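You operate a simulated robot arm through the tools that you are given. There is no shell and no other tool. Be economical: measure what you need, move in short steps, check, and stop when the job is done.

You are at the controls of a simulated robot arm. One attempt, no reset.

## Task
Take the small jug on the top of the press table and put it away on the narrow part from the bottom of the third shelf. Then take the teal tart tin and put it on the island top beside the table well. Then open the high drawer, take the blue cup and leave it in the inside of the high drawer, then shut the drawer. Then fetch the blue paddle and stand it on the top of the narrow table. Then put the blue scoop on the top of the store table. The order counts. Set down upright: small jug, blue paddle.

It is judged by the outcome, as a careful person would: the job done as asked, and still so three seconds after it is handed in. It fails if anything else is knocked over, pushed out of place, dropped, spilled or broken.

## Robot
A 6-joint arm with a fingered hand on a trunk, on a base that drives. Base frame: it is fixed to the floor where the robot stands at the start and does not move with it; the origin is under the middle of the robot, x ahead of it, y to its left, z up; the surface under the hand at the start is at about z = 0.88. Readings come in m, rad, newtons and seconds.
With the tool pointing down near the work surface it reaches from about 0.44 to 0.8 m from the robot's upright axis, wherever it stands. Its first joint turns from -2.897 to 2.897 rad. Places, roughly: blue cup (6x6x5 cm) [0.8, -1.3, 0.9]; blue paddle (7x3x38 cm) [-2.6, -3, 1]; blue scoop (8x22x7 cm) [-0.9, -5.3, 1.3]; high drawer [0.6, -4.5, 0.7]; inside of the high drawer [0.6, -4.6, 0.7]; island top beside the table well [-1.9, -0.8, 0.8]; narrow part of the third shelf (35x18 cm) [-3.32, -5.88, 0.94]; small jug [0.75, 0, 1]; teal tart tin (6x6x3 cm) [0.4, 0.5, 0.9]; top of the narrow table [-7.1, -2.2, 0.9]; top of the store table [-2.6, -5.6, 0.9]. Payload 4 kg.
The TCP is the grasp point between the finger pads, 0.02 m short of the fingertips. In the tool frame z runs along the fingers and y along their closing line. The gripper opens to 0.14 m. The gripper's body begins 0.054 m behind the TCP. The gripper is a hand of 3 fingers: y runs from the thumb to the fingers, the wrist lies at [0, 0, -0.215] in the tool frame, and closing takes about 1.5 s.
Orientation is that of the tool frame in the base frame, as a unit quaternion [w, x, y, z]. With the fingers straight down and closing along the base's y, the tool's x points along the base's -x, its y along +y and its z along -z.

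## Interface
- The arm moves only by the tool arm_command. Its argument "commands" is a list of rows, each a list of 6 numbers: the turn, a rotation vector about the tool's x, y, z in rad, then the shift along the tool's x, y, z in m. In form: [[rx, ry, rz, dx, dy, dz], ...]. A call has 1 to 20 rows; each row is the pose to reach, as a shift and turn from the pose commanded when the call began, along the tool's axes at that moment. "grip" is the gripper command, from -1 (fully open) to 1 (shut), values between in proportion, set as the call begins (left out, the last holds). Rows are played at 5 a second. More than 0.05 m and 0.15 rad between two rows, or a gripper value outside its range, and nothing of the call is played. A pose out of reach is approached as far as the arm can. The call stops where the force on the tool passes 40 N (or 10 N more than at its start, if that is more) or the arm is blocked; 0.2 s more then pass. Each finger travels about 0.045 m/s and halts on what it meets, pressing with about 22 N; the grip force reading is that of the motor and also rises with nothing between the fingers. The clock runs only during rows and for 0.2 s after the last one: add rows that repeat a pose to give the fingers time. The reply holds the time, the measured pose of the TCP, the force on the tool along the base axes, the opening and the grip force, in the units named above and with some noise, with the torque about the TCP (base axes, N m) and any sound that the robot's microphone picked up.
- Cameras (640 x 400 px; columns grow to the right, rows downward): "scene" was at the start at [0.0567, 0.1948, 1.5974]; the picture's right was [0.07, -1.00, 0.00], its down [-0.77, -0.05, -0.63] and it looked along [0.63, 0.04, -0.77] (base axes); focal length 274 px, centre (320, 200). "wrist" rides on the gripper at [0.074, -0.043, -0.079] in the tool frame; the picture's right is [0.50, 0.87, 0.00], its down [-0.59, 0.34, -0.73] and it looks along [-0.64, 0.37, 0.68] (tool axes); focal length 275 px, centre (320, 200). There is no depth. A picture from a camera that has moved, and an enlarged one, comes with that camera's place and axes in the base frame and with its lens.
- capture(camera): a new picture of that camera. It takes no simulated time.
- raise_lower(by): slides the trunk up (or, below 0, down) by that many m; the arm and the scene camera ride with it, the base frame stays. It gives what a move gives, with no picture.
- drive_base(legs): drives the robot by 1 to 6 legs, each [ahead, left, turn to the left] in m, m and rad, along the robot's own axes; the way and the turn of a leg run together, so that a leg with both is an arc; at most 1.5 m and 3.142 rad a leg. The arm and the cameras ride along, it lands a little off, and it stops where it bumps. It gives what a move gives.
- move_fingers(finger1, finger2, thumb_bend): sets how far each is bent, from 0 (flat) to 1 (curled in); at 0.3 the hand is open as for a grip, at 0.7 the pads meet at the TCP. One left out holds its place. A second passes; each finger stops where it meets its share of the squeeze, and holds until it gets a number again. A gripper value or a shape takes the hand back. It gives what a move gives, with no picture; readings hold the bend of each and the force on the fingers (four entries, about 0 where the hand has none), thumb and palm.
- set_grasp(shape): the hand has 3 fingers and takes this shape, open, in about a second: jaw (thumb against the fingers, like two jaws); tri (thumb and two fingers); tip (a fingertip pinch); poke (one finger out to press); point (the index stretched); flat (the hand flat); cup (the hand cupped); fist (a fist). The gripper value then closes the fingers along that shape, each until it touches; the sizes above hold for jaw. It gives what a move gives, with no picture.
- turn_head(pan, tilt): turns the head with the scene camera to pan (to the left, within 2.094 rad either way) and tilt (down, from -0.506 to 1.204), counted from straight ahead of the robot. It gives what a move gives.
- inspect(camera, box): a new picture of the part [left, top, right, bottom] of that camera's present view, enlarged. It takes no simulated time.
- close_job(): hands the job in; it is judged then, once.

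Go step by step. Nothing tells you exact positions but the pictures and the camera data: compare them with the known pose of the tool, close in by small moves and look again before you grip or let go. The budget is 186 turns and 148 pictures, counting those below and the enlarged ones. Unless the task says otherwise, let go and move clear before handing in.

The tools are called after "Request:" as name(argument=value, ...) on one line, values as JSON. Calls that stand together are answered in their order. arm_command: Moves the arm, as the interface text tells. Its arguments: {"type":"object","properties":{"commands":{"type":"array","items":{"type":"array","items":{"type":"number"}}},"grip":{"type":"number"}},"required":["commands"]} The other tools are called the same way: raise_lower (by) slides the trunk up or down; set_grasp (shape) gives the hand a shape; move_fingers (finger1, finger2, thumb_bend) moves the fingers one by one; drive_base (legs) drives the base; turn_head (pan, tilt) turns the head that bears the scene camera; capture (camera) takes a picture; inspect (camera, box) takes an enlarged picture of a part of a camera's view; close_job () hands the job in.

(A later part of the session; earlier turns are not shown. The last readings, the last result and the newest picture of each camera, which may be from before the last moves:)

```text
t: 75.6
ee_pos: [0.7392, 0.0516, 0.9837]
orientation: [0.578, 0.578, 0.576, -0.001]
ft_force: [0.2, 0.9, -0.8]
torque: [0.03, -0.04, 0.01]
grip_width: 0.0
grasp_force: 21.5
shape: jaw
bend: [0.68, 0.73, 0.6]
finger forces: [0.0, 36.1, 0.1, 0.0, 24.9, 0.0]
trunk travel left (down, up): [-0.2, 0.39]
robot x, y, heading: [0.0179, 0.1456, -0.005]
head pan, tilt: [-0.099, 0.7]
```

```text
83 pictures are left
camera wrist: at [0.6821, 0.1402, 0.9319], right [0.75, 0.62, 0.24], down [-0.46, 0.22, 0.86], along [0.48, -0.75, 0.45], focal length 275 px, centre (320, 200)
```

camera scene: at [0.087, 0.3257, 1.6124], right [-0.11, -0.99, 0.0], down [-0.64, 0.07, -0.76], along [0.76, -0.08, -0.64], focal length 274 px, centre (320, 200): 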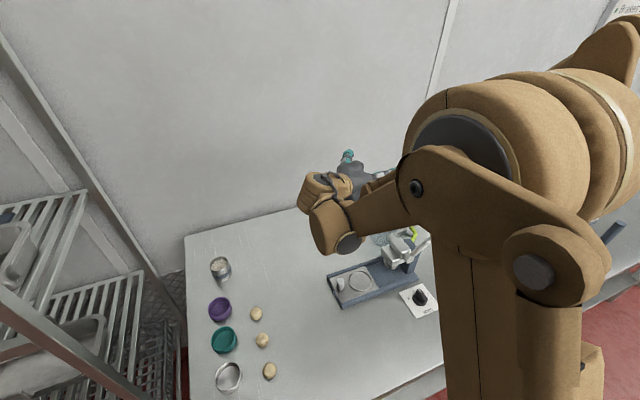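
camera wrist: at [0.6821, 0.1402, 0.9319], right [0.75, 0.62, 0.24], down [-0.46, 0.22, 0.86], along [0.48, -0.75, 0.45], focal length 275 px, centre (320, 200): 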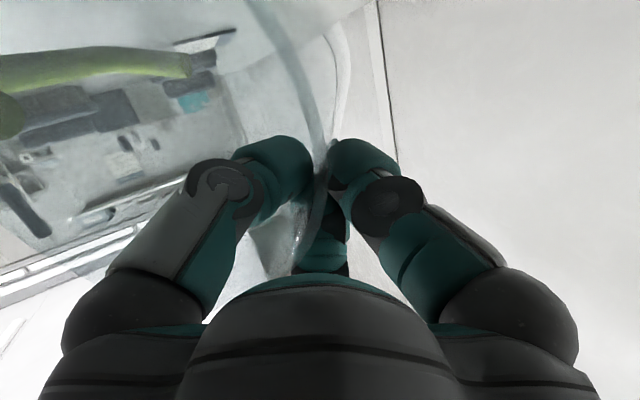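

The wall is pinched between thumb and finger with good force. I lift gently 4 cm and check.

Request:
arm_command(commands=[[0, 0, 0, -0.007, 0.007, -0.0033], [0, 0, 0, -0.0133, 0.0133, -0.0066], [0, 0, 0, -0.02, 0.02, -0.01], [0, 0, 0, -0.0266, 0.0266, -0.0133], [0, 0, 0, -0.0333, 0.0333, -0.0166]])

Request:
capture(camera="wrist")

```text
t: 76.8
ee_pos: [0.7384, 0.0532, 1.0352]
orientation: [0.579, 0.577, 0.576, -0.001]
ft_force: [-0.9, 0.1, -1.3]
torque: [0.07, 0.0, 0.0]
grip_width: 0.0002
grasp_force: 21.8
shape: jaw
bend: [0.68, 0.73, 0.6]
finger forces: [0.0, 35.0, 0.1, 0.0, 24.4, 0.1]
trunk travel left (down, up): [-0.2, 0.39]
robot x, y, heading: [0.0245, 0.1464, -0.012]
head pan, tilt: [-0.099, 0.7]
```

```text
82 pictures are left
camera wrist: at [0.6818, 0.1407, 0.9837], right [0.75, 0.62, 0.24], down [-0.46, 0.21, 0.86], along [0.48, -0.75, 0.45], focal length 275 px, centre (320, 200)
```

wrist: 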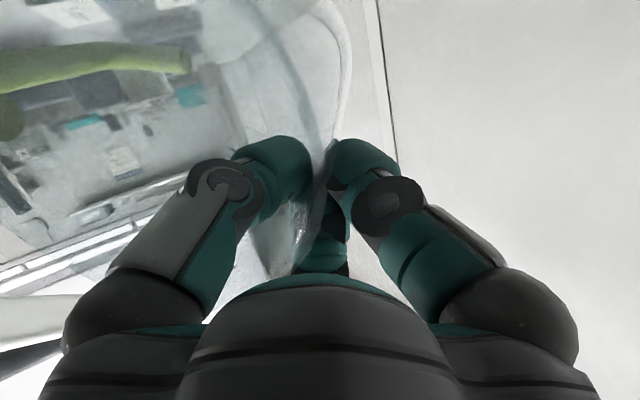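

The jug is held rigidly and weighs only about 0.1 kg. I move it away from the press lever, raise it, and swing it upright by turning the tool down.

Request:
arm_command(commands=[[0, 0, 0, 0.025, 0.025, 0], [0, 0, 0, 0.05, 0.05, 0], [0, 0, 0, 0.022, 0.078, -0.014], [0, 0, 0, -0.006, 0.106, -0.028], [0, 0, 0, -0.034, 0.134, -0.042], [0, 0, 0, -0.06, 0.16, -0.055]])

Request:
arm_command(commands=[[0.097, 0.097, 0, 0, 0, 0], [0.194, 0.193, 0, 0, 0, 0], [0.291, 0.29, 0, 0, 0, 0], [0.388, 0.386, 0, 0, 0, 0], [0.485, 0.483, 0, 0, 0, 0], [0.582, 0.579, 0, 0, 0, 0], [0.679, 0.676, 0, 0, 0, 0], [0.776, 0.772, 0, 0, 0, 0], [0.873, 0.869, 0, 0, 0, 0]])

Request:
capture(camera="scene")

Request:
capture(camera="wrist")

```text
t: 78.2
ee_pos: [0.7911, 0.0998, 1.198]
orientation: [0.579, 0.577, 0.576, -0.001]
ft_force: [0.5, -0.5, -0.8]
torque: [0.11, 0.02, 0.0]
grip_width: 0.0002
grasp_force: 22.4
shape: jaw
bend: [0.68, 0.73, 0.6]
finger forces: [0.0, 35.8, 0.1, 0.0, 23.3, 0.1]
trunk travel left (down, up): [-0.2, 0.39]
robot x, y, heading: [0.0182, 0.1425, -0.007]
head pan, tilt: [-0.099, 0.7]
```

```text
t: 80.2
ee_pos: [0.791, 0.1016, 1.1991]
orientation: [0.0, 0.709, 0.705, -0.001]
ft_force: [-0.3, 0.3, -2.1]
torque: [0.05, -0.07, -0.02]
grip_width: 0.0
grasp_force: 21.4
shape: jaw
bend: [0.68, 0.73, 0.6]
finger forces: [0.0, 0.1, 0.0, 0.1, 21.5, 0.0]
trunk travel left (down, up): [-0.2, 0.39]
robot x, y, heading: [0.0186, 0.1469, -0.004]
head pan, tilt: [-0.099, 0.7]
```

```text
81 pictures are left
camera scene: at [0.0883, 0.3251, 1.6124], right [-0.11, -0.99, 0.0], down [-0.64, 0.07, -0.76], along [0.76, -0.08, -0.64], focal length 274 px, centre (320, 200)
```

scene: 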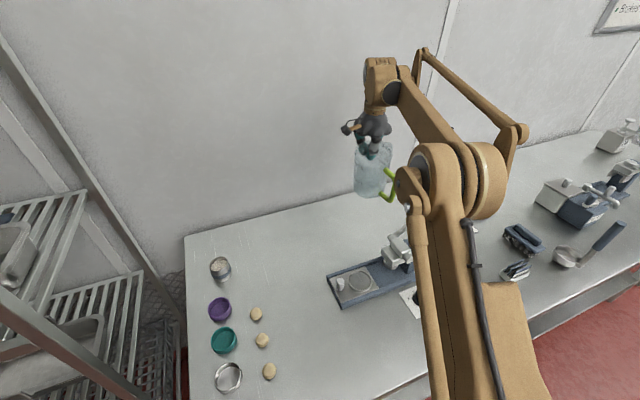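

```text
80 pictures are left
camera wrist: at [0.7474, 0.1772, 1.2784], right [0.87, 0.5, 0.0], down [0.34, -0.59, 0.73], along [0.36, -0.64, -0.68], focal length 275 px, centre (320, 200)
```

wrist: 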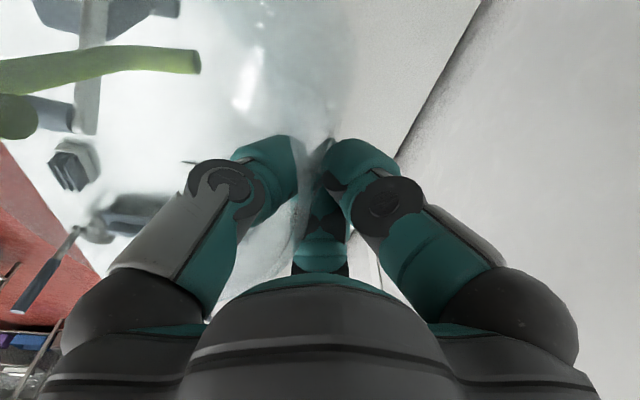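

The jug now hangs upright from the hand. I check the pinch close-up.

Request:
inspect(camera="scene", box=[320, 90, 440, 220])

```text
3.08 times, centred on (380, 155) of scene
camera zoom: at [0.0883, 0.3251, 1.6124], right [-0.11, -0.99, 0.0], down [-0.64, 0.07, -0.76], along [0.76, -0.08, -0.64], focal length 842 px, centre (135, 338)
```

zoom: 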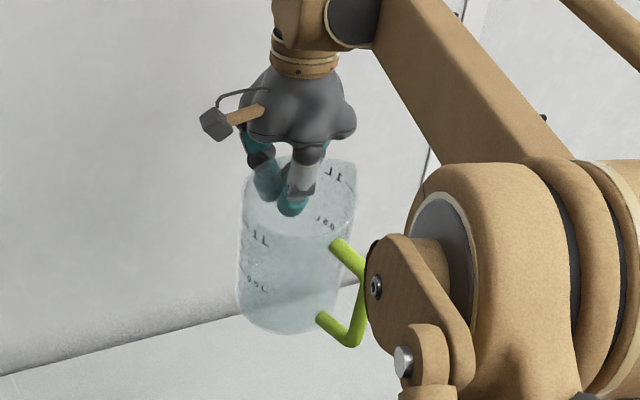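

The jug hangs upright with a sound wall pinch. I raise it, draw it in toward the robot over the press at a safe height, and turn the head to prepare for driving.

Request:
arm_command(commands=[[0, 0, 0, 0, 0, -0.04], [0, 0, 0, 0, 0, -0.08], [0, 0, 0, 0, 0, -0.12], [0, 0, 0, 0.01, -0.04, -0.12], [0, 0, 0, 0.02, -0.08, -0.12], [0, 0, 0, 0.03, -0.12, -0.12], [0, 0, 0, 0.04, -0.16, -0.12], [0, 0, 0, 0.04, -0.2, -0.12], [0, 0, 0, 0.04, -0.24, -0.12], [0, 0, 0, 0.04, -0.27, -0.12]])

Request:
drive_base(legs=[[-0.15, 0, 0], [0, 0, -1.57]])

Request:
turn_head(pan=0, tilt=0.35)

Request:
capture(camera="scene")

```text
t: 82.4
ee_pos: [0.5163, 0.1429, 1.3159]
orientation: [0.002, 0.709, 0.705, -0.002]
ft_force: [0.1, 0.0, -1.2]
torque: [-0.01, -0.06, -0.03]
grip_width: 0.0002
grasp_force: 22.3
shape: jaw
bend: [0.68, 0.73, 0.6]
finger forces: [0.0, 0.1, 0.0, 0.0, 20.7, 0.1]
out of reach, approached as far as the arm can: row 3
trunk travel left (down, up): [-0.2, 0.39]
robot x, y, heading: [0.0202, 0.1422, -0.007]
head pan, tilt: [-0.099, 0.7]
```

```text
t: 87.7
ee_pos: [-0.1561, -0.3499, 1.3174]
orientation: [-0.001, 1.0, -0.027, -0.001]
ft_force: [0.1, -0.5, -2.3]
torque: [-0.07, -0.04, 0.02]
grip_width: 0.0
grasp_force: 22.4
shape: jaw
bend: [0.68, 0.73, 0.6]
finger forces: [0.0, 0.1, 0.0, 0.0, 20.0, 0.0]
trunk travel left (down, up): [-0.2, 0.39]
robot x, y, heading: [-0.1316, 0.1455, -1.628]
head pan, tilt: [-0.099, 0.7]
```

```text
t: 88.5
ee_pos: [-0.1551, -0.3503, 1.3164]
orientation: [0.0, 1.0, -0.026, -0.001]
ft_force: [0.7, -0.1, -1.1]
torque: [-0.06, -0.02, -0.03]
grip_width: 0.0
grasp_force: 22.1
shape: jaw
bend: [0.68, 0.73, 0.6]
finger forces: [0.0, 0.0, 0.0, 0.0, 19.9, 0.0]
trunk travel left (down, up): [-0.2, 0.39]
robot x, y, heading: [-0.1326, 0.1495, -1.626]
head pan, tilt: [0.0, 0.351]
```

```text
78 pictures are left
camera scene: at [0.0547, 0.062, 1.6437], right [-1.0, 0.05, 0.0], down [0.02, 0.34, -0.94], along [-0.05, -0.94, -0.34], focal length 274 px, centre (320, 200)
```

scene: 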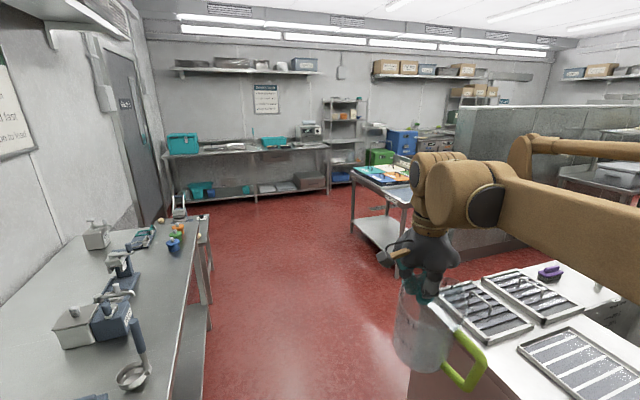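

The jug is steady. The aisle runs between the island (x≈−0.55) and the press table; I drive down it along −y, then shift left past the small table.

Request:
drive_base(legs=[[0, 0, 0.055], [1.4, 0, 0], [0.6, 0, 0], [1.0, 0.3, 0]])

Request:
turn_head(pan=-0.9, tilt=0.2)

Request:
capture(camera="scene")

```text
t: 103.8
ee_pos: [0.1108, -3.3499, 1.3169]
orientation: [-0.001, 1.0, -0.013, -0.001]
ft_force: [0.0, 0.9, -1.6]
torque: [-0.07, -0.01, -0.02]
grip_width: 0.0
grasp_force: 22.5
shape: jaw
bend: [0.68, 0.73, 0.6]
finger forces: [0.0, 0.0, 0.0, 0.0, 20.1, 0.0]
trunk travel left (down, up): [-0.2, 0.39]
robot x, y, heading: [0.1213, -2.8528, -1.598]
head pan, tilt: [0.0, 0.351]
```

```text
t: 105.0
ee_pos: [0.1099, -3.3503, 1.3158]
orientation: [0.0, 1.0, -0.013, -0.002]
ft_force: [-0.3, -0.5, -1.2]
torque: [-0.09, 0.01, -0.01]
grip_width: 0.0
grasp_force: 22.6
shape: jaw
bend: [0.68, 0.73, 0.6]
finger forces: [0.0, 0.0, 0.1, 0.1, 20.0, 0.0]
trunk travel left (down, up): [-0.2, 0.39]
robot x, y, heading: [0.1224, -2.8557, -1.598]
head pan, tilt: [-0.901, 0.201]
```

```text
77 pictures are left
camera scene: at [0.239, -2.8957, 1.6578], right [-0.6, 0.8, 0.0], down [0.16, 0.12, -0.98], along [-0.78, -0.59, -0.2], focal length 274 px, centre (320, 200)
```

scene: 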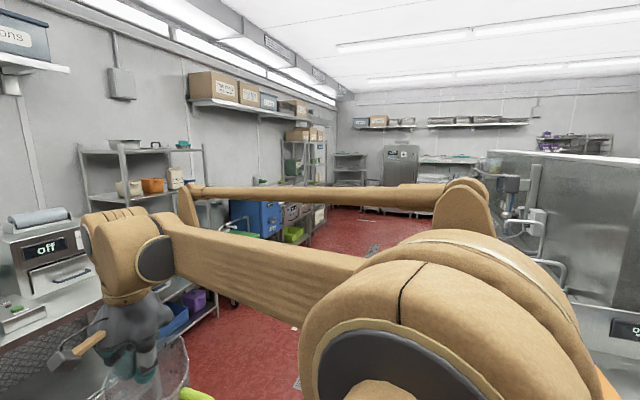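

The way is clear. I go ahead to y≈−3.8, turn right and drive along the corridor toward the rack.

Request:
drive_base(legs=[[0.95, 0, 0], [0, 0, -1.54], [1.5, 0, 0], [0.9, 0.1, 0]])

Request:
turn_head(pan=0.6, tilt=0.3)

Request:
capture(camera="scene")

```text
t: 125.3
ee_pos: [-2.8093, -4.0554, 1.3155]
orientation: [-0.001, 0.728, -0.686, -0.001]
ft_force: [0.3, 0.5, -1.9]
torque: [-0.03, 0.08, -0.02]
grip_width: 0.0
grasp_force: 21.8
shape: jaw
bend: [0.68, 0.73, 0.6]
finger forces: [0.0, 0.1, 0.1, 0.0, 19.7, 0.0]
trunk travel left (down, up): [-0.2, 0.39]
robot x, y, heading: [-2.3119, -4.0231, -3.081]
head pan, tilt: [-0.901, 0.201]
```

```text
t: 126.9
ee_pos: [-2.8078, -4.0532, 1.3151]
orientation: [-0.001, 0.728, -0.685, -0.001]
ft_force: [1.2, 0.2, -1.3]
torque: [-0.01, 0.12, 0.02]
grip_width: 0.0003
grasp_force: 22.4
shape: jaw
bend: [0.68, 0.73, 0.6]
finger forces: [0.1, 0.0, 0.0, 0.0, 19.7, 0.0]
trunk travel left (down, up): [-0.2, 0.39]
robot x, y, heading: [-2.3149, -4.0227, -3.081]
head pan, tilt: [0.6, 0.3]
```

```text
76 pictures are left
camera scene: at [-2.3549, -4.2694, 1.6485], right [-0.61, 0.79, 0.0], down [0.23, 0.18, -0.96], along [-0.76, -0.58, -0.3], focal length 274 px, centre (320, 200)
```

scene: 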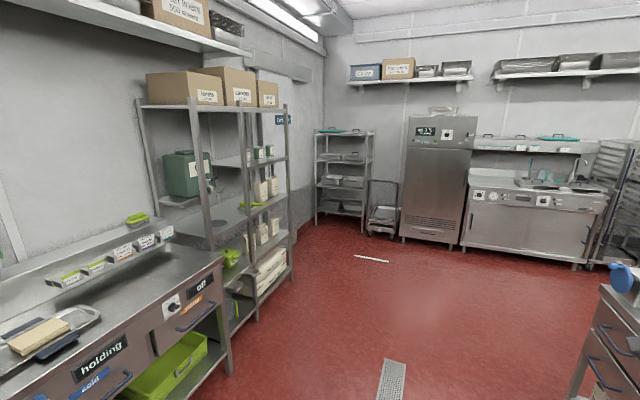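

I see the rack; the target spot projects to about (220, 225). I zoom in.

Request:
inspect(camera="scene", box=[130, 60, 310, 330])

```text
1.48 times, centred on (220, 195) of scene
camera zoom: at [-2.3549, -4.2694, 1.6485], right [-0.61, 0.79, 0.0], down [0.23, 0.18, -0.96], along [-0.76, -0.58, -0.3], focal length 406 px, centre (468, 207)
```

zoom: 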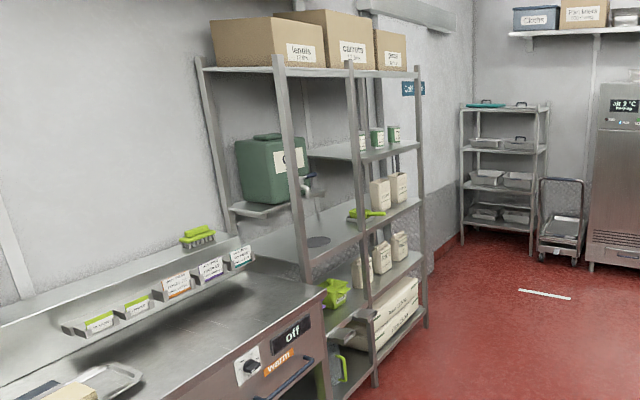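

The room is rotated about 15° to my frame; the spot is the disc on the shelf under the dispenser tap, so I need a low horizontal grip. I'll set the jug on the free end of the steel store table, regrasp by the handle. First I drive in front of it.

Request:
drive_base(legs=[[0, 0, 1.78], [0, -0.85, 0], [0.6, 0, 0]])

Request:
turn_head(pan=-0.35, tilt=0.6)

Request:
capture(camera="scene")

```text
t: 138.5
ee_pos: [-2.8177, -5.2907, 1.3151]
orientation: [0.0, 0.99, 0.138, -0.002]
ft_force: [1.1, 0.1, -2.2]
torque: [-0.06, -0.02, 0.05]
grip_width: 0.0
grasp_force: 22.1
shape: jaw
bend: [0.68, 0.73, 0.61]
finger forces: [0.0, 0.0, 0.0, 0.1, 19.1, 0.0]
trunk travel left (down, up): [-0.2, 0.39]
robot x, y, heading: [-2.9541, -4.8115, -1.299]
head pan, tilt: [0.6, 0.3]
```

```text
t: 139.8
ee_pos: [-2.817, -5.2901, 1.315]
orientation: [0.0, 0.991, 0.137, -0.002]
ft_force: [-0.2, -0.3, -1.5]
torque: [-0.07, -0.01, 0.03]
grip_width: 0.0
grasp_force: 22.1
shape: jaw
bend: [0.68, 0.73, 0.61]
finger forces: [0.1, 0.0, 0.0, 0.0, 19.1, 0.0]
trunk travel left (down, up): [-0.2, 0.39]
robot x, y, heading: [-2.9554, -4.8095, -1.294]
head pan, tilt: [-0.351, 0.6]
```

```text
74 pictures are left
camera scene: at [-2.7833, -4.8299, 1.6211], right [-1.0, 0.08, 0.0], down [0.04, 0.56, -0.83], along [-0.06, -0.82, -0.56], focal length 274 px, centre (320, 200)
```

scene: 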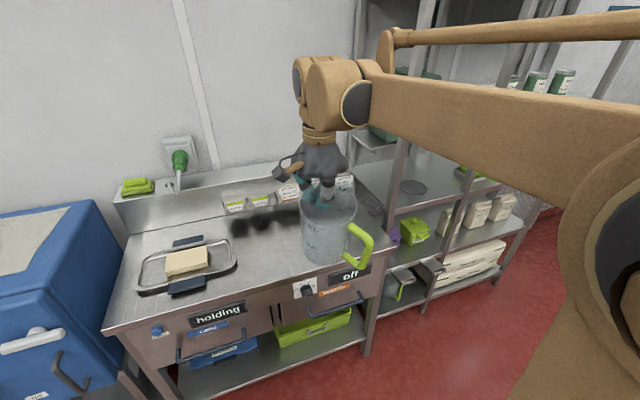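

Clear view: the disc spot at (−3.31, −5.90), and free steel at the table's right end. I drive 0.2 m nearer, yaw the jug so its handle points to the robot, and extend over the table.

Request:
drive_base(legs=[[0.2, 0, 0]])

Request:
arm_command(commands=[[0, 0, 0.12, 0, 0.02, 0], [0, 0, 0.24, 0, 0.04, 0], [0, 0, 0.36, 0, 0.06, 0], [0, 0, 0.48, 0, 0.08, 0], [0, 0, 0.6, 0, 0.1, 0], [0, 0, 0.72, 0, 0.12, 0], [0, 0, 0.84, 0, 0.14, 0], [0, 0, 0.96, 0, 0.15, 0.02], [0, 0, 1.08, 0, 0.15, 0.04]])

Request:
capture(camera="scene")

```text
t: 141.3
ee_pos: [-2.7653, -5.4835, 1.3149]
orientation: [-0.001, 0.991, 0.136, -0.002]
ft_force: [0.1, -0.9, -1.6]
torque: [-0.06, -0.04, 0.01]
grip_width: 0.0001
grasp_force: 22.5
shape: jaw
bend: [0.68, 0.73, 0.61]
finger forces: [0.0, 0.1, 0.0, 0.0, 19.3, 0.0]
trunk travel left (down, up): [-0.2, 0.39]
robot x, y, heading: [-2.9038, -5.0013, -1.301]
head pan, tilt: [-0.351, 0.6]
```

```text
t: 143.3
ee_pos: [-2.7253, -5.6257, 1.2739]
orientation: [0.001, 0.92, -0.393, -0.001]
ft_force: [0.0, -0.2, -2.4]
torque: [-0.08, 0.09, 0.02]
grip_width: 0.0
grasp_force: 22.0
shape: jaw
bend: [0.68, 0.73, 0.61]
finger forces: [0.0, 0.0, 0.0, 0.0, 19.3, 0.1]
trunk travel left (down, up): [-0.2, 0.39]
robot x, y, heading: [-2.9009, -5.0052, -1.299]
head pan, tilt: [-0.351, 0.6]
```

```text
73 pictures are left
camera scene: at [-2.7298, -5.0222, 1.621], right [-1.0, 0.08, 0.0], down [0.04, 0.56, -0.82], along [-0.07, -0.82, -0.57], focal length 274 px, centre (320, 200)
```

scene: 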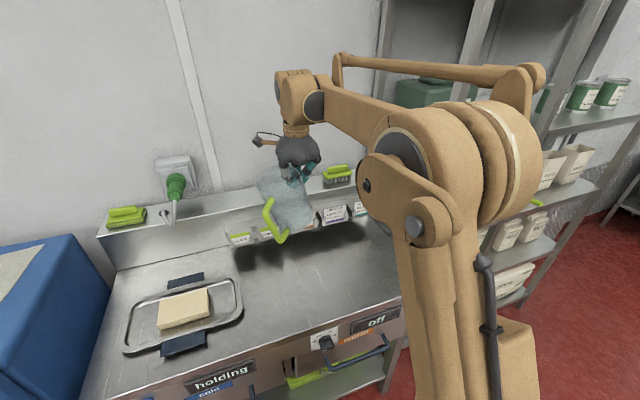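

The handle now points toward the robot. I lower the jug toward the table.

Request:
arm_command(commands=[[0, 0, 0, 0, 0, 0.04], [0, 0, 0, 0, 0, 0.08], [0, 0, 0, 0, 0, 0.12], [0, 0, 0, 0, 0, 0.16], [0, 0, 0, 0, 0, 0.2], [0, 0, 0, 0, 0, 0.23]])

Request:
inspect(camera="scene", box=[240, 180, 400, 330])

```text
t: 144.8
ee_pos: [-2.7296, -5.6267, 1.044]
orientation: [0.001, 0.92, -0.393, -0.001]
ft_force: [-0.2, 0.0, -1.1]
torque: [-0.04, 0.05, 0.05]
grip_width: 0.0001
grasp_force: 22.6
shape: jaw
bend: [0.68, 0.73, 0.61]
finger forces: [0.0, 0.0, 0.0, 0.0, 19.5, 0.0]
trunk travel left (down, up): [-0.2, 0.39]
robot x, y, heading: [-2.9003, -5.0005, -1.297]
head pan, tilt: [-0.351, 0.6]
```

```text
2.67 times, centred on (320, 255) of scene
camera zoom: at [-2.7296, -5.0226, 1.621], right [-1.0, 0.08, 0.0], down [0.04, 0.56, -0.82], along [-0.07, -0.82, -0.57], focal length 730 px, centre (320, 53)
```

zoom: 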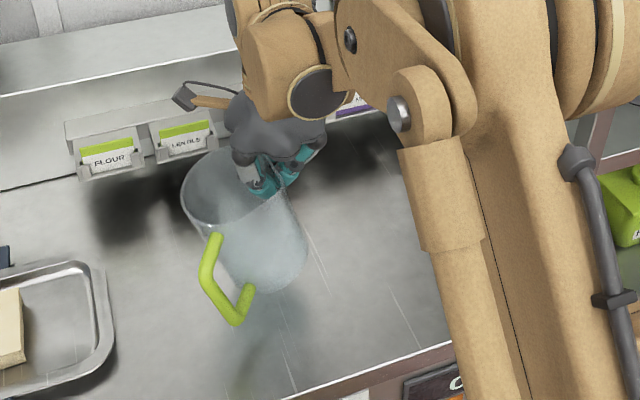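

The jug hangs about 19° off vertical since it was pinched at that angle. I tilt the tool by that amount about the same axis to bring the jug upright.

Request:
arm_command(commands=[[0.079, 0.079, 0, 0, 0, 0], [0.158, 0.157, 0, 0, 0, 0], [0.232, 0.23, 0, 0, 0, 0]])

Request:
inspect(camera="scene", box=[240, 180, 400, 330])

```text
t: 145.6
ee_pos: [-2.7279, -5.6262, 1.0463]
orientation: [-0.061, 0.908, -0.386, 0.149]
ft_force: [-0.6, -0.4, -0.3]
torque: [-0.04, 0.08, 0.0]
grip_width: 0.0
grasp_force: 21.8
shape: jaw
bend: [0.68, 0.73, 0.61]
finger forces: [0.1, 0.0, 0.0, 0.0, 19.5, 0.1]
trunk travel left (down, up): [-0.2, 0.39]
robot x, y, heading: [-2.9017, -5.0048, -1.297]
head pan, tilt: [-0.351, 0.6]
```

```text
2.67 times, centred on (320, 255) of scene
camera zoom: at [-2.7302, -5.0222, 1.6211], right [-1.0, 0.08, 0.0], down [0.04, 0.56, -0.82], along [-0.07, -0.82, -0.57], focal length 730 px, centre (320, 53)
```

zoom: 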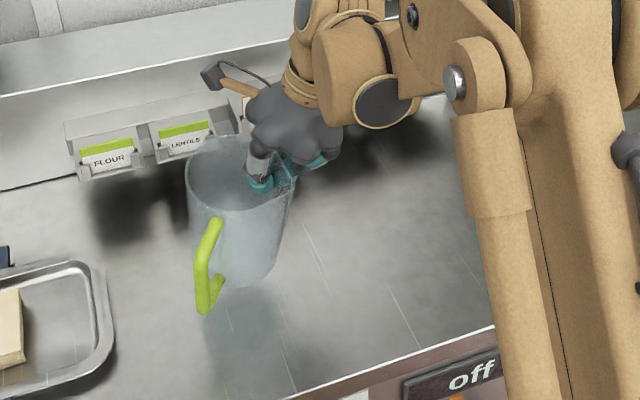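

The jug is upright now. I lower it in small steps, watching the force.

Request:
arm_command(commands=[[0, 0, 0, -0.0022, 0.0023, 0.0095], [0, 0, 0, -0.0045, 0.0045, 0.019], [0, 0, 0, -0.0056, 0.0056, 0.0237]])

Request:
inspect(camera="scene", box=[240, 180, 400, 330])

```text
t: 146.3
ee_pos: [-2.7255, -5.6281, 1.0186]
orientation: [-0.06, 0.908, -0.388, 0.148]
ft_force: [-0.3, 0.2, -1.4]
torque: [-0.07, 0.03, -0.02]
grip_width: 0.0
grasp_force: 22.0
shape: jaw
bend: [0.68, 0.73, 0.61]
finger forces: [0.0, 0.0, 0.0, 0.1, 19.6, 0.0]
trunk travel left (down, up): [-0.2, 0.39]
robot x, y, heading: [-2.9016, -5.0037, -1.301]
head pan, tilt: [-0.351, 0.6]
```

```text
2.67 times, centred on (320, 255) of scene
camera zoom: at [-2.7298, -5.0221, 1.621], right [-1.0, 0.08, 0.0], down [0.04, 0.56, -0.82], along [-0.07, -0.82, -0.57], focal length 730 px, centre (320, 53)
```

zoom: 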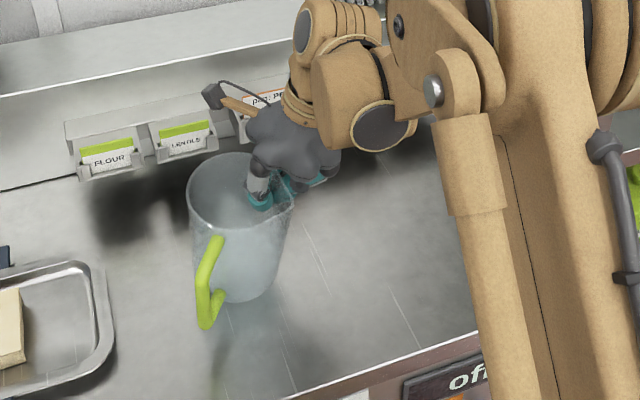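

Request:
arm_command(commands=[[0, 0, 0, -0.0009, 0.0009, 0.0038], [0, 0, 0, -0.0018, 0.0018, 0.0076]])

Request:
arm_command(commands=[[0, 0, 0, -0.0009, 0.0009, 0.0038], [0, 0, 0, -0.0013, 0.0013, 0.0055]])

```text
t: 146.9
ee_pos: [-2.7269, -5.6271, 1.0132]
orientation: [-0.06, 0.908, -0.387, 0.149]
ft_force: [0.8, -0.5, -2.0]
torque: [-0.05, 0.1, -0.02]
grip_width: 0.0001
grasp_force: 22.5
shape: jaw
bend: [0.68, 0.73, 0.61]
finger forces: [0.0, 0.0, 0.0, 0.0, 19.6, 0.0]
trunk travel left (down, up): [-0.2, 0.39]
robot x, y, heading: [-2.9039, -5.0023, -1.301]
head pan, tilt: [-0.351, 0.6]
```

```text
t: 147.6
ee_pos: [-2.7274, -5.6275, 1.0046]
orientation: [-0.06, 0.908, -0.387, 0.148]
ft_force: [0.4, 0.1, -1.5]
torque: [-0.01, 0.08, -0.01]
grip_width: 0.0
grasp_force: 22.2
shape: jaw
bend: [0.68, 0.73, 0.61]
finger forces: [0.0, 0.0, 0.0, 0.0, 19.7, 0.0]
trunk travel left (down, up): [-0.2, 0.39]
robot x, y, heading: [-2.9019, -5.0037, -1.298]
head pan, tilt: [-0.351, 0.6]
```

Request:
arm_command(commands=[[0, 0, 0, -0.0009, 0.0009, 0.0038], [0, 0, 0, -0.0018, 0.0018, 0.0076]])

Request:
inspect(camera="scene", box=[240, 200, 360, 320])

```text
t: 148.2
ee_pos: [-2.7274, -5.628, 0.9985]
orientation: [-0.06, 0.908, -0.387, 0.148]
ft_force: [1.0, 0.0, -1.9]
torque: [-0.05, 0.08, -0.02]
grip_width: 0.0
grasp_force: 21.8
shape: jaw
bend: [0.68, 0.73, 0.61]
finger forces: [0.0, 0.0, 0.0, 0.0, 19.5, 0.0]
trunk travel left (down, up): [-0.2, 0.39]
robot x, y, heading: [-2.8976, -5.0022, -1.298]
head pan, tilt: [-0.351, 0.6]
```

```text
3.33 times, centred on (300, 260) of scene
camera zoom: at [-2.7298, -5.0222, 1.621], right [-1.0, 0.08, 0.0], down [0.04, 0.56, -0.82], along [-0.07, -0.82, -0.57], focal length 912 px, centre (387, 0)
```

zoom: 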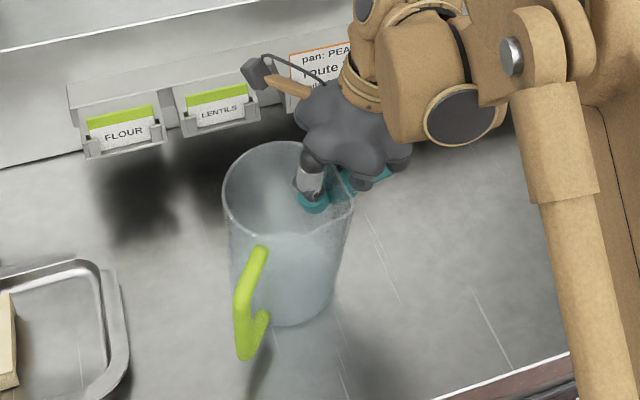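

Request:
arm_command(commands=[[0, 0, 0, -0.0009, 0.0009, 0.0038], [0, 0, 0, -0.0016, 0.0016, 0.0066]])

Request:
arm_command(commands=[[0, 0, 0, -0.0009, 0.0009, 0.0038], [0, 0, 0, -0.0016, 0.0016, 0.0066]])

Request:
inspect(camera="scene", box=[240, 200, 360, 320])

```text
t: 148.8
ee_pos: [-2.7254, -5.6278, 0.9927]
orientation: [-0.059, 0.908, -0.387, 0.15]
ft_force: [-0.9, -1.1, 1.1]
torque: [0.0, 0.03, 0.01]
grip_width: 0.0002
grasp_force: 22.3
shape: jaw
bend: [0.68, 0.73, 0.61]
finger forces: [0.1, 0.0, 0.0, 0.0, 19.3, 0.0]
trunk travel left (down, up): [-0.2, 0.39]
robot x, y, heading: [-2.904, -5.0038, -1.295]
head pan, tilt: [-0.351, 0.6]
```

```text
t: 149.3
ee_pos: [-2.7283, -5.6274, 0.9873]
orientation: [-0.059, 0.908, -0.387, 0.15]
ft_force: [-0.4, -13.4, 35.5]
torque: [0.19, -0.22, -0.13]
grip_width: 0.0
grasp_force: 21.7
shape: jaw
bend: [0.68, 0.73, 0.61]
finger forces: [0.0, 58.6, 0.1, 0.1, 31.0, 0.0]
trunk travel left (down, up): [-0.2, 0.39]
robot x, y, heading: [-2.9015, -5.0019, -1.303]
head pan, tilt: [-0.351, 0.6]
```

```text
3.33 times, centred on (300, 260) of scene
camera zoom: at [-2.7313, -5.0204, 1.6217], right [-1.0, 0.08, 0.0], down [0.05, 0.56, -0.83], along [-0.07, -0.82, -0.56], focal length 912 px, centre (387, 0)
```

zoom: 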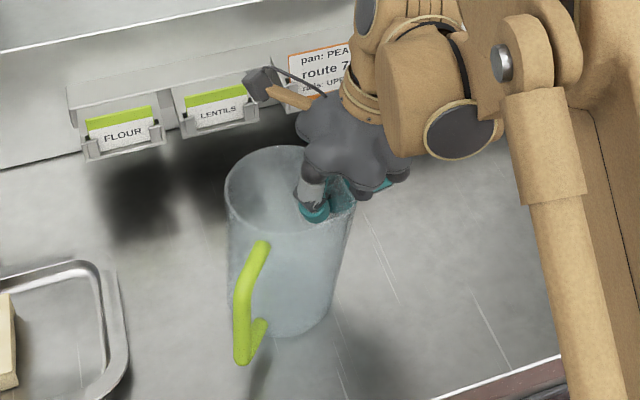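

The jug stands on the table. I relieve the pressure, release, and lift the hand straight up.

Request:
arm_command(commands=[[0, 0, 0, 0.0009, -0.0009, -0.0038], [0, 0, 0, 0.0011, -0.0011, -0.0048], [0, 0, 0, 0.0011, -0.0011, -0.0048]])

Request:
arm_command(commands=[[0, 0, 0, 0, 0, 0], [0, 0, 0, 0, 0, 0], [0, 0, 0, 0, 0, 0], [0, 0, 0, 0, 0, 0]], grip=0.4)

Request:
inspect(camera="scene", box=[240, 200, 360, 320])

```text
t: 150.2
ee_pos: [-2.7256, -5.6268, 0.9897]
orientation: [-0.059, 0.908, -0.387, 0.149]
ft_force: [-0.8, 0.1, -0.7]
torque: [-0.02, 0.06, 0.02]
grip_width: 0.0
grasp_force: 21.8
shape: jaw
bend: [0.68, 0.73, 0.61]
finger forces: [0.0, 0.0, 0.1, 0.0, 22.8, 0.1]
trunk travel left (down, up): [-0.2, 0.39]
robot x, y, heading: [-2.9026, -5.0029, -1.3]
head pan, tilt: [-0.351, 0.6]
```

```text
t: 151.2
ee_pos: [-2.7259, -5.6278, 0.9887]
orientation: [-0.06, 0.908, -0.387, 0.149]
ft_force: [-0.3, -0.1, -0.4]
torque: [0.0, -0.02, -0.01]
grip_width: 0.0413
grasp_force: 0.1
shape: jaw
bend: [0.43, 0.43, 0.43]
finger forces: [0.1, 0.0, 0.0, 0.0, 0.1, 0.1]
trunk travel left (down, up): [-0.2, 0.39]
robot x, y, heading: [-2.8981, -5.0047, -1.299]
head pan, tilt: [-0.351, 0.6]
```

```text
3.33 times, centred on (300, 260) of scene
camera zoom: at [-2.7299, -5.022, 1.621], right [-1.0, 0.08, 0.0], down [0.04, 0.56, -0.82], along [-0.07, -0.82, -0.57], focal length 912 px, centre (387, 0)
```

zoom: 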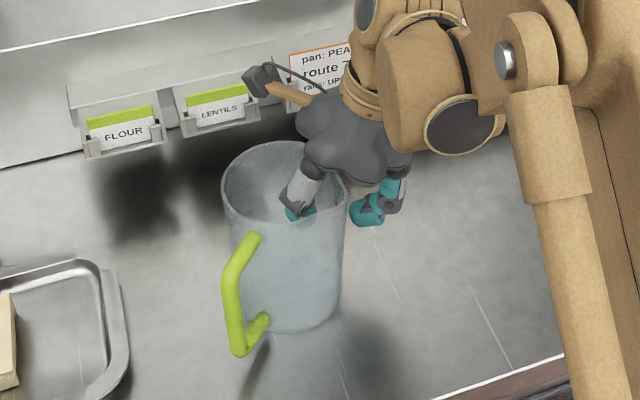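

The jug stands upright on its own. I lift the hand clear and view the jug.

Request:
arm_command(commands=[[0, 0, 0, 0.0045, -0.0045, -0.019], [0, 0, 0, 0.009, -0.009, -0.038], [0, 0, 0, 0.0135, -0.0135, -0.057], [0, 0, 0, 0.022, -0.022, -0.095], [0, 0, 0, 0.031, -0.031, -0.133], [0, 0, 0, 0.04, -0.04, -0.17]])

Request:
inspect(camera="scene", box=[200, 160, 400, 340])

```text
t: 152.6
ee_pos: [-2.7223, -5.6264, 1.1709]
orientation: [-0.06, 0.908, -0.387, 0.149]
ft_force: [-0.9, 0.5, -0.3]
torque: [-0.03, 0.01, -0.01]
grip_width: 0.042
grasp_force: 0.1
shape: jaw
bend: [0.43, 0.43, 0.43]
finger forces: [0.1, 0.1, 0.0, 0.0, 0.1, 0.0]
trunk travel left (down, up): [-0.2, 0.39]
robot x, y, heading: [-2.9003, -5.0034, -1.297]
head pan, tilt: [-0.351, 0.6]
```

```text
2.22 times, centred on (300, 250) of scene
camera zoom: at [-2.73, -5.0214, 1.6211], right [-1.0, 0.08, 0.0], down [0.04, 0.56, -0.83], along [-0.07, -0.82, -0.56], focal length 608 px, centre (364, 89)
```

zoom: 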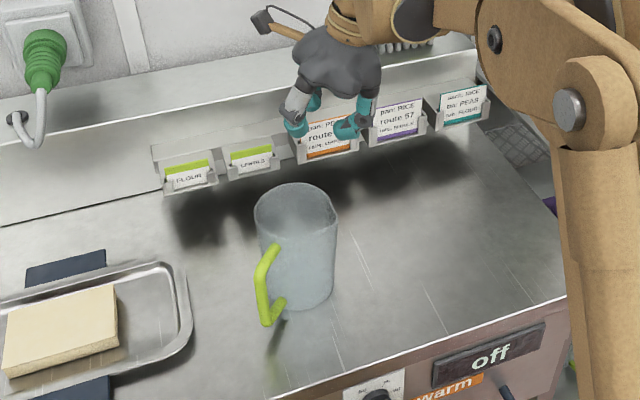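

The jug stands at about (−2.687, −5.606) with its handle bar near (−2.645, −5.514), pointing along az 65°. I drive left and back a bit so the hand can face the handle squarely, then turn the hand upright and toward it.

Request:
drive_base(legs=[[-0.15, 0.4, 0]])

Request:
arm_command(commands=[[-0.079, -0.079, 0, 0, 0, 0], [-0.158, -0.157, 0, 0, 0, 0], [-0.232, -0.23, 0, 0, 0, 0]])

Request:
arm_command(commands=[[0, 0, 0.14, 0, 0, 0], [0, 0, 0.28, 0, 0, 0], [0, 0, 0.42, 0, 0, 0], [0, 0, 0.56, 0, 0, 0], [0, 0, 0.7, 0, 0, 0], [0, 0, 0.84, 0, 0, 0], [0, 0, 0.98, 0, 0, 0], [0, 0, 1.1, 0, 0, 0], [0, 0, 1.2, 0, 0, 0]])

```text
t: 155.2
ee_pos: [-2.3632, -5.367, 1.171]
orientation: [-0.061, 0.909, -0.384, 0.148]
ft_force: [-0.2, 0.5, -0.7]
torque: [-0.04, -0.01, 0.0]
grip_width: 0.0417
grasp_force: 0.1
shape: jaw
bend: [0.43, 0.43, 0.43]
finger forces: [0.1, 0.0, 0.0, 0.1, 0.0, 0.1]
trunk travel left (down, up): [-0.2, 0.39]
robot x, y, heading: [-2.5499, -4.7486, -1.294]
head pan, tilt: [-0.351, 0.6]
```

```text
t: 156.0
ee_pos: [-2.3635, -5.3681, 1.1712]
orientation: [0.002, 0.921, -0.389, -0.003]
ft_force: [0.0, 0.3, 0.0]
torque: [0.0, 0.02, 0.01]
grip_width: 0.0418
grasp_force: 0.1
shape: jaw
bend: [0.43, 0.43, 0.43]
finger forces: [0.0, 0.0, 0.0, 0.0, 0.1, 0.0]
trunk travel left (down, up): [-0.2, 0.39]
robot x, y, heading: [-2.5495, -4.7452, -1.286]
head pan, tilt: [-0.351, 0.6]
```

```text
t: 158.0
ee_pos: [-2.3652, -5.3686, 1.1698]
orientation: [-0.002, -0.54, 0.841, 0.001]
ft_force: [0.7, 0.4, -0.4]
torque: [-0.01, -0.01, 0.0]
grip_width: 0.0416
grasp_force: 0.1
shape: jaw
bend: [0.43, 0.43, 0.43]
finger forces: [0.1, 0.0, 0.0, 0.0, 0.0, 0.1]
trunk travel left (down, up): [-0.2, 0.39]
robot x, y, heading: [-2.5502, -4.7446, -1.293]
head pan, tilt: [-0.351, 0.6]
```

Request:
arm_command(commands=[[0, 0, 0, 0.022, 0.038, 0], [0, 0, 0, 0.045, 0.077, 0], [0, 0, 0, 0.067, 0.115, 0.01], [0, 0, 0, 0.09, 0.154, 0.025], [0, 0, 0, 0.113, 0.193, 0.04]], grip=0)

Request:
arm_command(commands=[[0, 0.14, 0, 0, 0, 0], [0, 0.28, 0, 0, 0, 0], [0, 0.42, 0, 0, 0, 0], [0, 0.56, 0, 0, 0, 0], [0, 0.7, 0, 0, 0, 0], [0, 0.84, 0, 0, 0, 0], [0, 0.98, 0, 0, 0, 0], [0, 1.12, 0, 0, 0, 0], [0, 1.25, 0, 0, 0, 0], [0, 1.309, 0, 0, 0, 0]])

Request:
capture(camera="wrist")

Request:
capture(camera="scene")

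```text
t: 159.2
ee_pos: [-2.5889, -5.3897, 1.1308]
orientation: [-0.002, -0.541, 0.841, 0.001]
ft_force: [-0.1, -1.2, 0.4]
torque: [0.0, -0.03, -0.01]
grip_width: 0.0695
grasp_force: 0.1
shape: jaw
bend: [0.34, 0.34, 0.33]
finger forces: [0.1, 0.0, 0.0, 0.1, 0.1, 0.0]
trunk travel left (down, up): [-0.2, 0.39]
robot x, y, heading: [-2.546, -4.7464, -1.289]
head pan, tilt: [-0.351, 0.6]
```

```text
t: 161.4
ee_pos: [-2.5867, -5.3912, 1.1317]
orientation: [-0.514, -0.43, 0.666, -0.329]
ft_force: [-0.1, 0.1, 0.7]
torque: [0.0, 0.0, -0.02]
grip_width: 0.0697
grasp_force: 0.1
shape: jaw
bend: [0.34, 0.34, 0.33]
finger forces: [0.1, 0.0, 0.1, 0.0, 0.0, 0.0]
trunk travel left (down, up): [-0.2, 0.39]
robot x, y, heading: [-2.5462, -4.7436, -1.29]
head pan, tilt: [-0.351, 0.6]
```

```text
65 pictures are left
camera wrist: at [-2.5246, -5.3559, 1.2241], right [-0.84, 0.24, 0.49], down [0.05, 0.92, -0.38], along [-0.54, -0.3, -0.79], focal length 275 px, centre (320, 200)
```

wrist: 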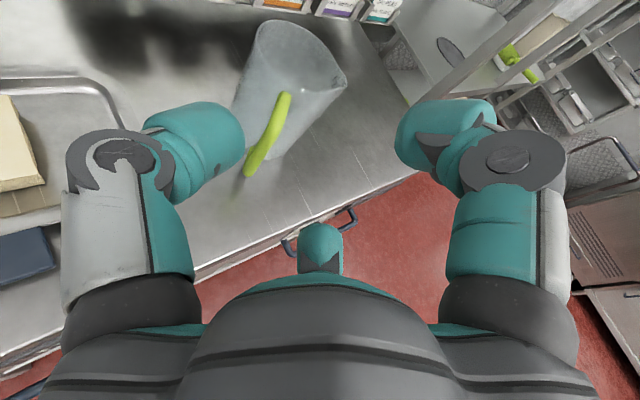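

```text
64 pictures are left
camera scene: at [-2.377, -4.7634, 1.621], right [-1.0, 0.07, 0.0], down [0.04, 0.56, -0.82], along [-0.06, -0.82, -0.57], focal length 274 px, centre (320, 200)
```

scene: 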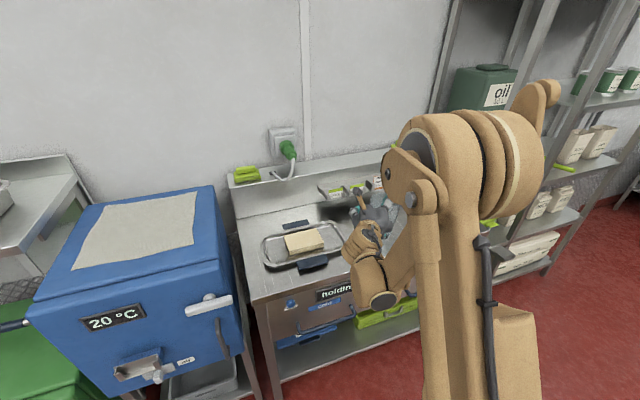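

The wrist view confirms the handle bar at about (−2.644, −5.517). I descend to handle height, 9 cm short of it.

Request:
arm_command(commands=[[0, 0, 0, -0.03, 0, 0.022], [0, 0, 0, -0.06, 0, 0.045], [0, 0, 0, -0.09, 0, 0.068], [0, 0, 0, -0.119, 0, 0.09]])

Request:
capture(camera="wrist")

```text
t: 162.4
ee_pos: [-2.6124, -5.4581, 0.9994]
orientation: [-0.513, -0.43, 0.667, -0.328]
ft_force: [-0.2, -0.9, 0.0]
torque: [0.03, 0.0, 0.03]
grip_width: 0.0695
grasp_force: 0.0
shape: jaw
bend: [0.34, 0.34, 0.33]
finger forces: [0.0, 0.1, 0.1, 0.0, 0.0, 0.1]
out of reach, approached as far as the arm can: row 3, 4
trunk travel left (down, up): [-0.2, 0.39]
robot x, y, heading: [-2.5458, -4.7432, -1.288]
head pan, tilt: [-0.351, 0.6]
```

```text
63 pictures are left
camera wrist: at [-2.5501, -5.4225, 1.0912], right [-0.84, 0.24, 0.49], down [0.05, 0.93, -0.38], along [-0.54, -0.29, -0.79], focal length 275 px, centre (320, 200)
```

wrist: 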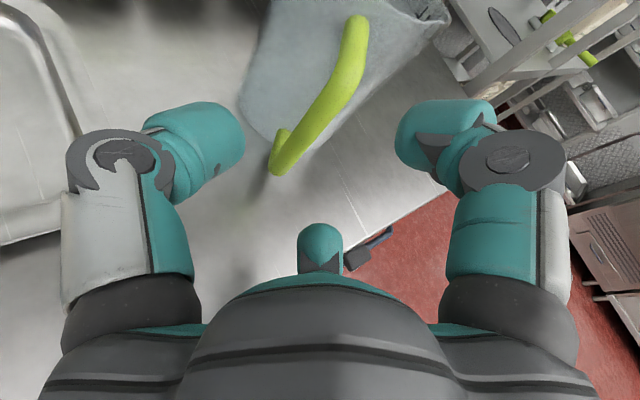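

At the arm's limit this low, so I raise the hand a little and lower the trunk instead.

Request:
arm_command(commands=[[0, 0, 0, 0.0387, 0, -0.0102], [0, 0, 0, 0.0774, 0, -0.0205]])

Request:
raise_lower(by=-0.1)

Request:
capture(camera="wrist")

```text
t: 163.0
ee_pos: [-2.6142, -5.4546, 1.0821]
orientation: [-0.513, -0.43, 0.666, -0.329]
ft_force: [-0.7, -0.9, 0.1]
torque: [0.03, -0.02, -0.01]
grip_width: 0.0699
grasp_force: 0.1
shape: jaw
bend: [0.34, 0.34, 0.33]
finger forces: [0.0, 0.0, 0.0, 0.1, 0.0, 0.1]
trunk travel left (down, up): [-0.2, 0.39]
robot x, y, heading: [-2.5493, -4.7473, -1.286]
head pan, tilt: [-0.351, 0.6]
```

```text
t: 164.3
ee_pos: [-2.6136, -5.4556, 0.981]
orientation: [-0.513, -0.43, 0.666, -0.329]
ft_force: [-0.1, -0.3, 0.2]
torque: [-0.01, 0.0, 0.0]
grip_width: 0.0699
grasp_force: 0.1
shape: jaw
bend: [0.34, 0.34, 0.33]
finger forces: [0.0, 0.1, 0.0, 0.0, 0.0, 0.1]
trunk travel left (down, up): [-0.1, 0.49]
robot x, y, heading: [-2.5486, -4.7494, -1.29]
head pan, tilt: [-0.351, 0.6]
```

```text
62 pictures are left
camera wrist: at [-2.5508, -5.4208, 1.0731], right [-0.84, 0.24, 0.49], down [0.05, 0.92, -0.38], along [-0.54, -0.3, -0.79], focal length 275 px, centre (320, 200)
```

wrist: 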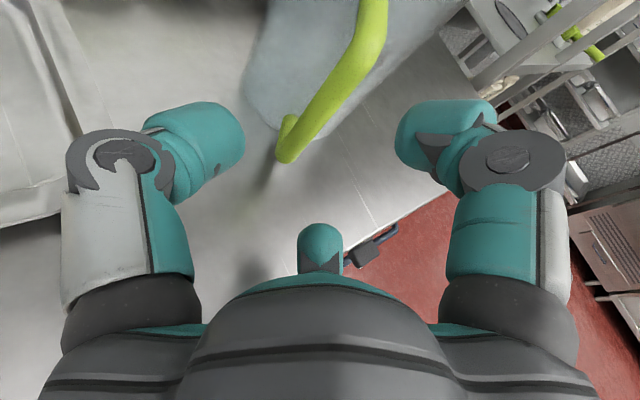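

The bar is centred between thumb and fingers. I advance onto it.

Request:
arm_command(commands=[[0, 0, 0, 0.004, -0.002, 0.025], [0, 0, 0, 0.008, -0.003, 0.05], [0, 0, 0, 0.008, -0.003, 0.076]])

Request:
capture(camera="wrist")

```text
t: 165.1
ee_pos: [-2.6413, -5.5264, 0.9682]
orientation: [-0.513, -0.431, 0.666, -0.329]
ft_force: [0.2, -0.5, 0.3]
torque: [0.03, -0.02, 0.0]
grip_width: 0.0697
grasp_force: 0.1
shape: jaw
bend: [0.34, 0.34, 0.33]
finger forces: [0.0, 0.0, 0.1, 0.0, 0.0, 0.0]
trunk travel left (down, up): [-0.1, 0.49]
robot x, y, heading: [-2.5468, -4.7454, -1.292]
head pan, tilt: [-0.351, 0.6]
```

```text
61 pictures are left
camera wrist: at [-2.578, -5.4914, 1.0604], right [-0.84, 0.24, 0.49], down [0.05, 0.92, -0.38], along [-0.54, -0.3, -0.79], focal length 275 px, centre (320, 200)
```

wrist: 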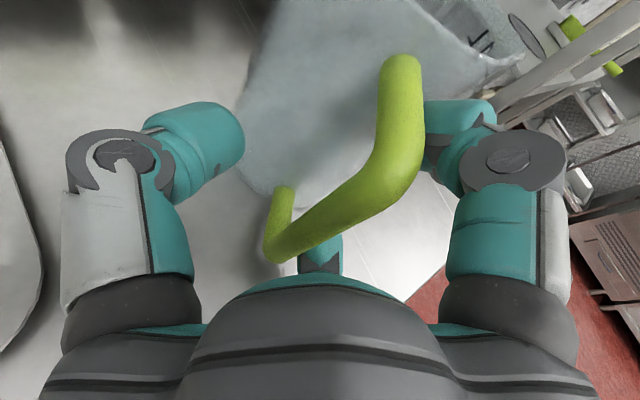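

The bar lies right at the grasp point, so I close.

Request:
arm_command(commands=[[0, 0, 0, 0, 0, 0], [0, 0, 0, 0, 0, 0], [0, 0, 0, 0, 0, 0], [0, 0, 0, 0, 0, 0], [0, 0, 0, 0, 0, 0], [0, 0, 0, 0, 0, 0], [0, 0, 0, 0, 0, 0]], grip=1)

Request:
capture(camera="wrist")

```text
t: 166.7
ee_pos: [-2.6402, -5.5261, 0.9669]
orientation: [-0.513, -0.43, 0.666, -0.328]
ft_force: [0.0, 1.1, -0.1]
torque: [0.04, -0.02, -0.01]
grip_width: 0.0
grasp_force: 22.5
shape: jaw
bend: [0.73, 0.73, 0.68]
finger forces: [14.0, 14.9, 0.0, 0.1, 27.4, 0.1]
trunk travel left (down, up): [-0.1, 0.49]
robot x, y, heading: [-2.5479, -4.744, -1.289]
head pan, tilt: [-0.351, 0.6]
```

```text
60 pictures are left
camera wrist: at [-2.578, -5.4908, 1.0607], right [-0.84, 0.24, 0.49], down [0.05, 0.92, -0.38], along [-0.54, -0.3, -0.79], focal length 275 px, centre (320, 200)
```

wrist: 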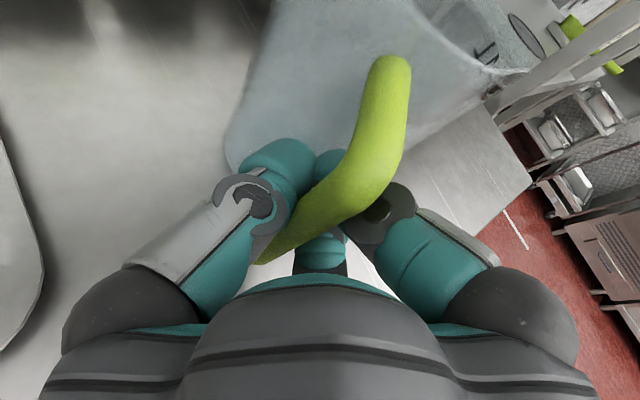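

The fingers met beyond the bar, caging rather than pinching it. I ease open, back off 1.4 cm and close again.

Request:
arm_command(commands=[[0, 0, 0, 0, 0, 0], [0, 0, 0, 0, 0, 0], [0, 0, 0, 0, 0, 0], [0, 0, 0, 0, 0, -0.007], [0, 0, 0, 0, 0, -0.014]], grip=0.3)

Request:
arm_command(commands=[[0, 0, 0, 0, 0, 0], [0, 0, 0, 0, 0, 0], [0, 0, 0, 0, 0, 0], [0, 0, 0, 0, 0, 0], [0, 0, 0, 0, 0, 0], [0, 0, 0, 0, 0, 0], [0, 0, 0, 0, 0, 0]], grip=1)

Request:
capture(camera="wrist")

```text
t: 167.9
ee_pos: [-2.6358, -5.514, 0.973]
orientation: [-0.513, -0.43, 0.666, -0.329]
ft_force: [0.7, 0.2, 0.3]
torque: [0.0, 0.04, 0.0]
grip_width: 0.0486
grasp_force: 0.1
shape: jaw
bend: [0.41, 0.41, 0.4]
finger forces: [0.1, 0.0, 0.0, 0.0, 0.0, 0.0]
trunk travel left (down, up): [-0.1, 0.49]
robot x, y, heading: [-2.5498, -4.7446, -1.291]
head pan, tilt: [-0.351, 0.6]
```

```text
t: 169.5
ee_pos: [-2.6365, -5.5151, 0.9715]
orientation: [-0.513, -0.43, 0.666, -0.33]
ft_force: [-0.9, 0.3, 0.6]
torque: [0.03, 0.0, 0.0]
grip_width: 0.0165
grasp_force: 22.7
shape: jaw
bend: [0.8, 0.8, 0.56]
finger forces: [5.7, 8.3, 0.0, 0.2, 15.1, 0.0]
trunk travel left (down, up): [-0.1, 0.49]
robot x, y, heading: [-2.5494, -4.7472, -1.292]
head pan, tilt: [-0.351, 0.6]
```

```text
59 pictures are left
camera wrist: at [-2.5734, -5.4788, 1.0646], right [-0.84, 0.24, 0.49], down [0.05, 0.92, -0.38], along [-0.54, -0.3, -0.79], focal length 275 px, centre (320, 200)
```

wrist: 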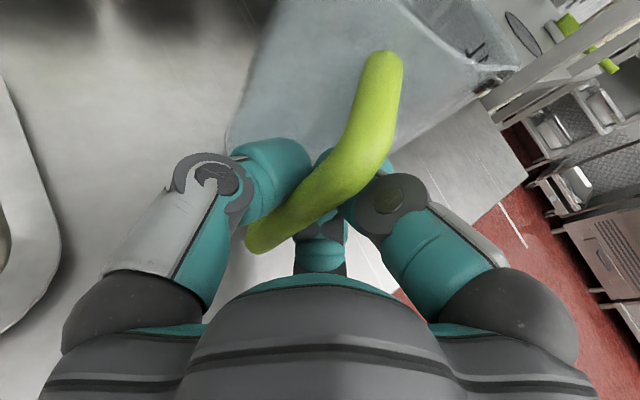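

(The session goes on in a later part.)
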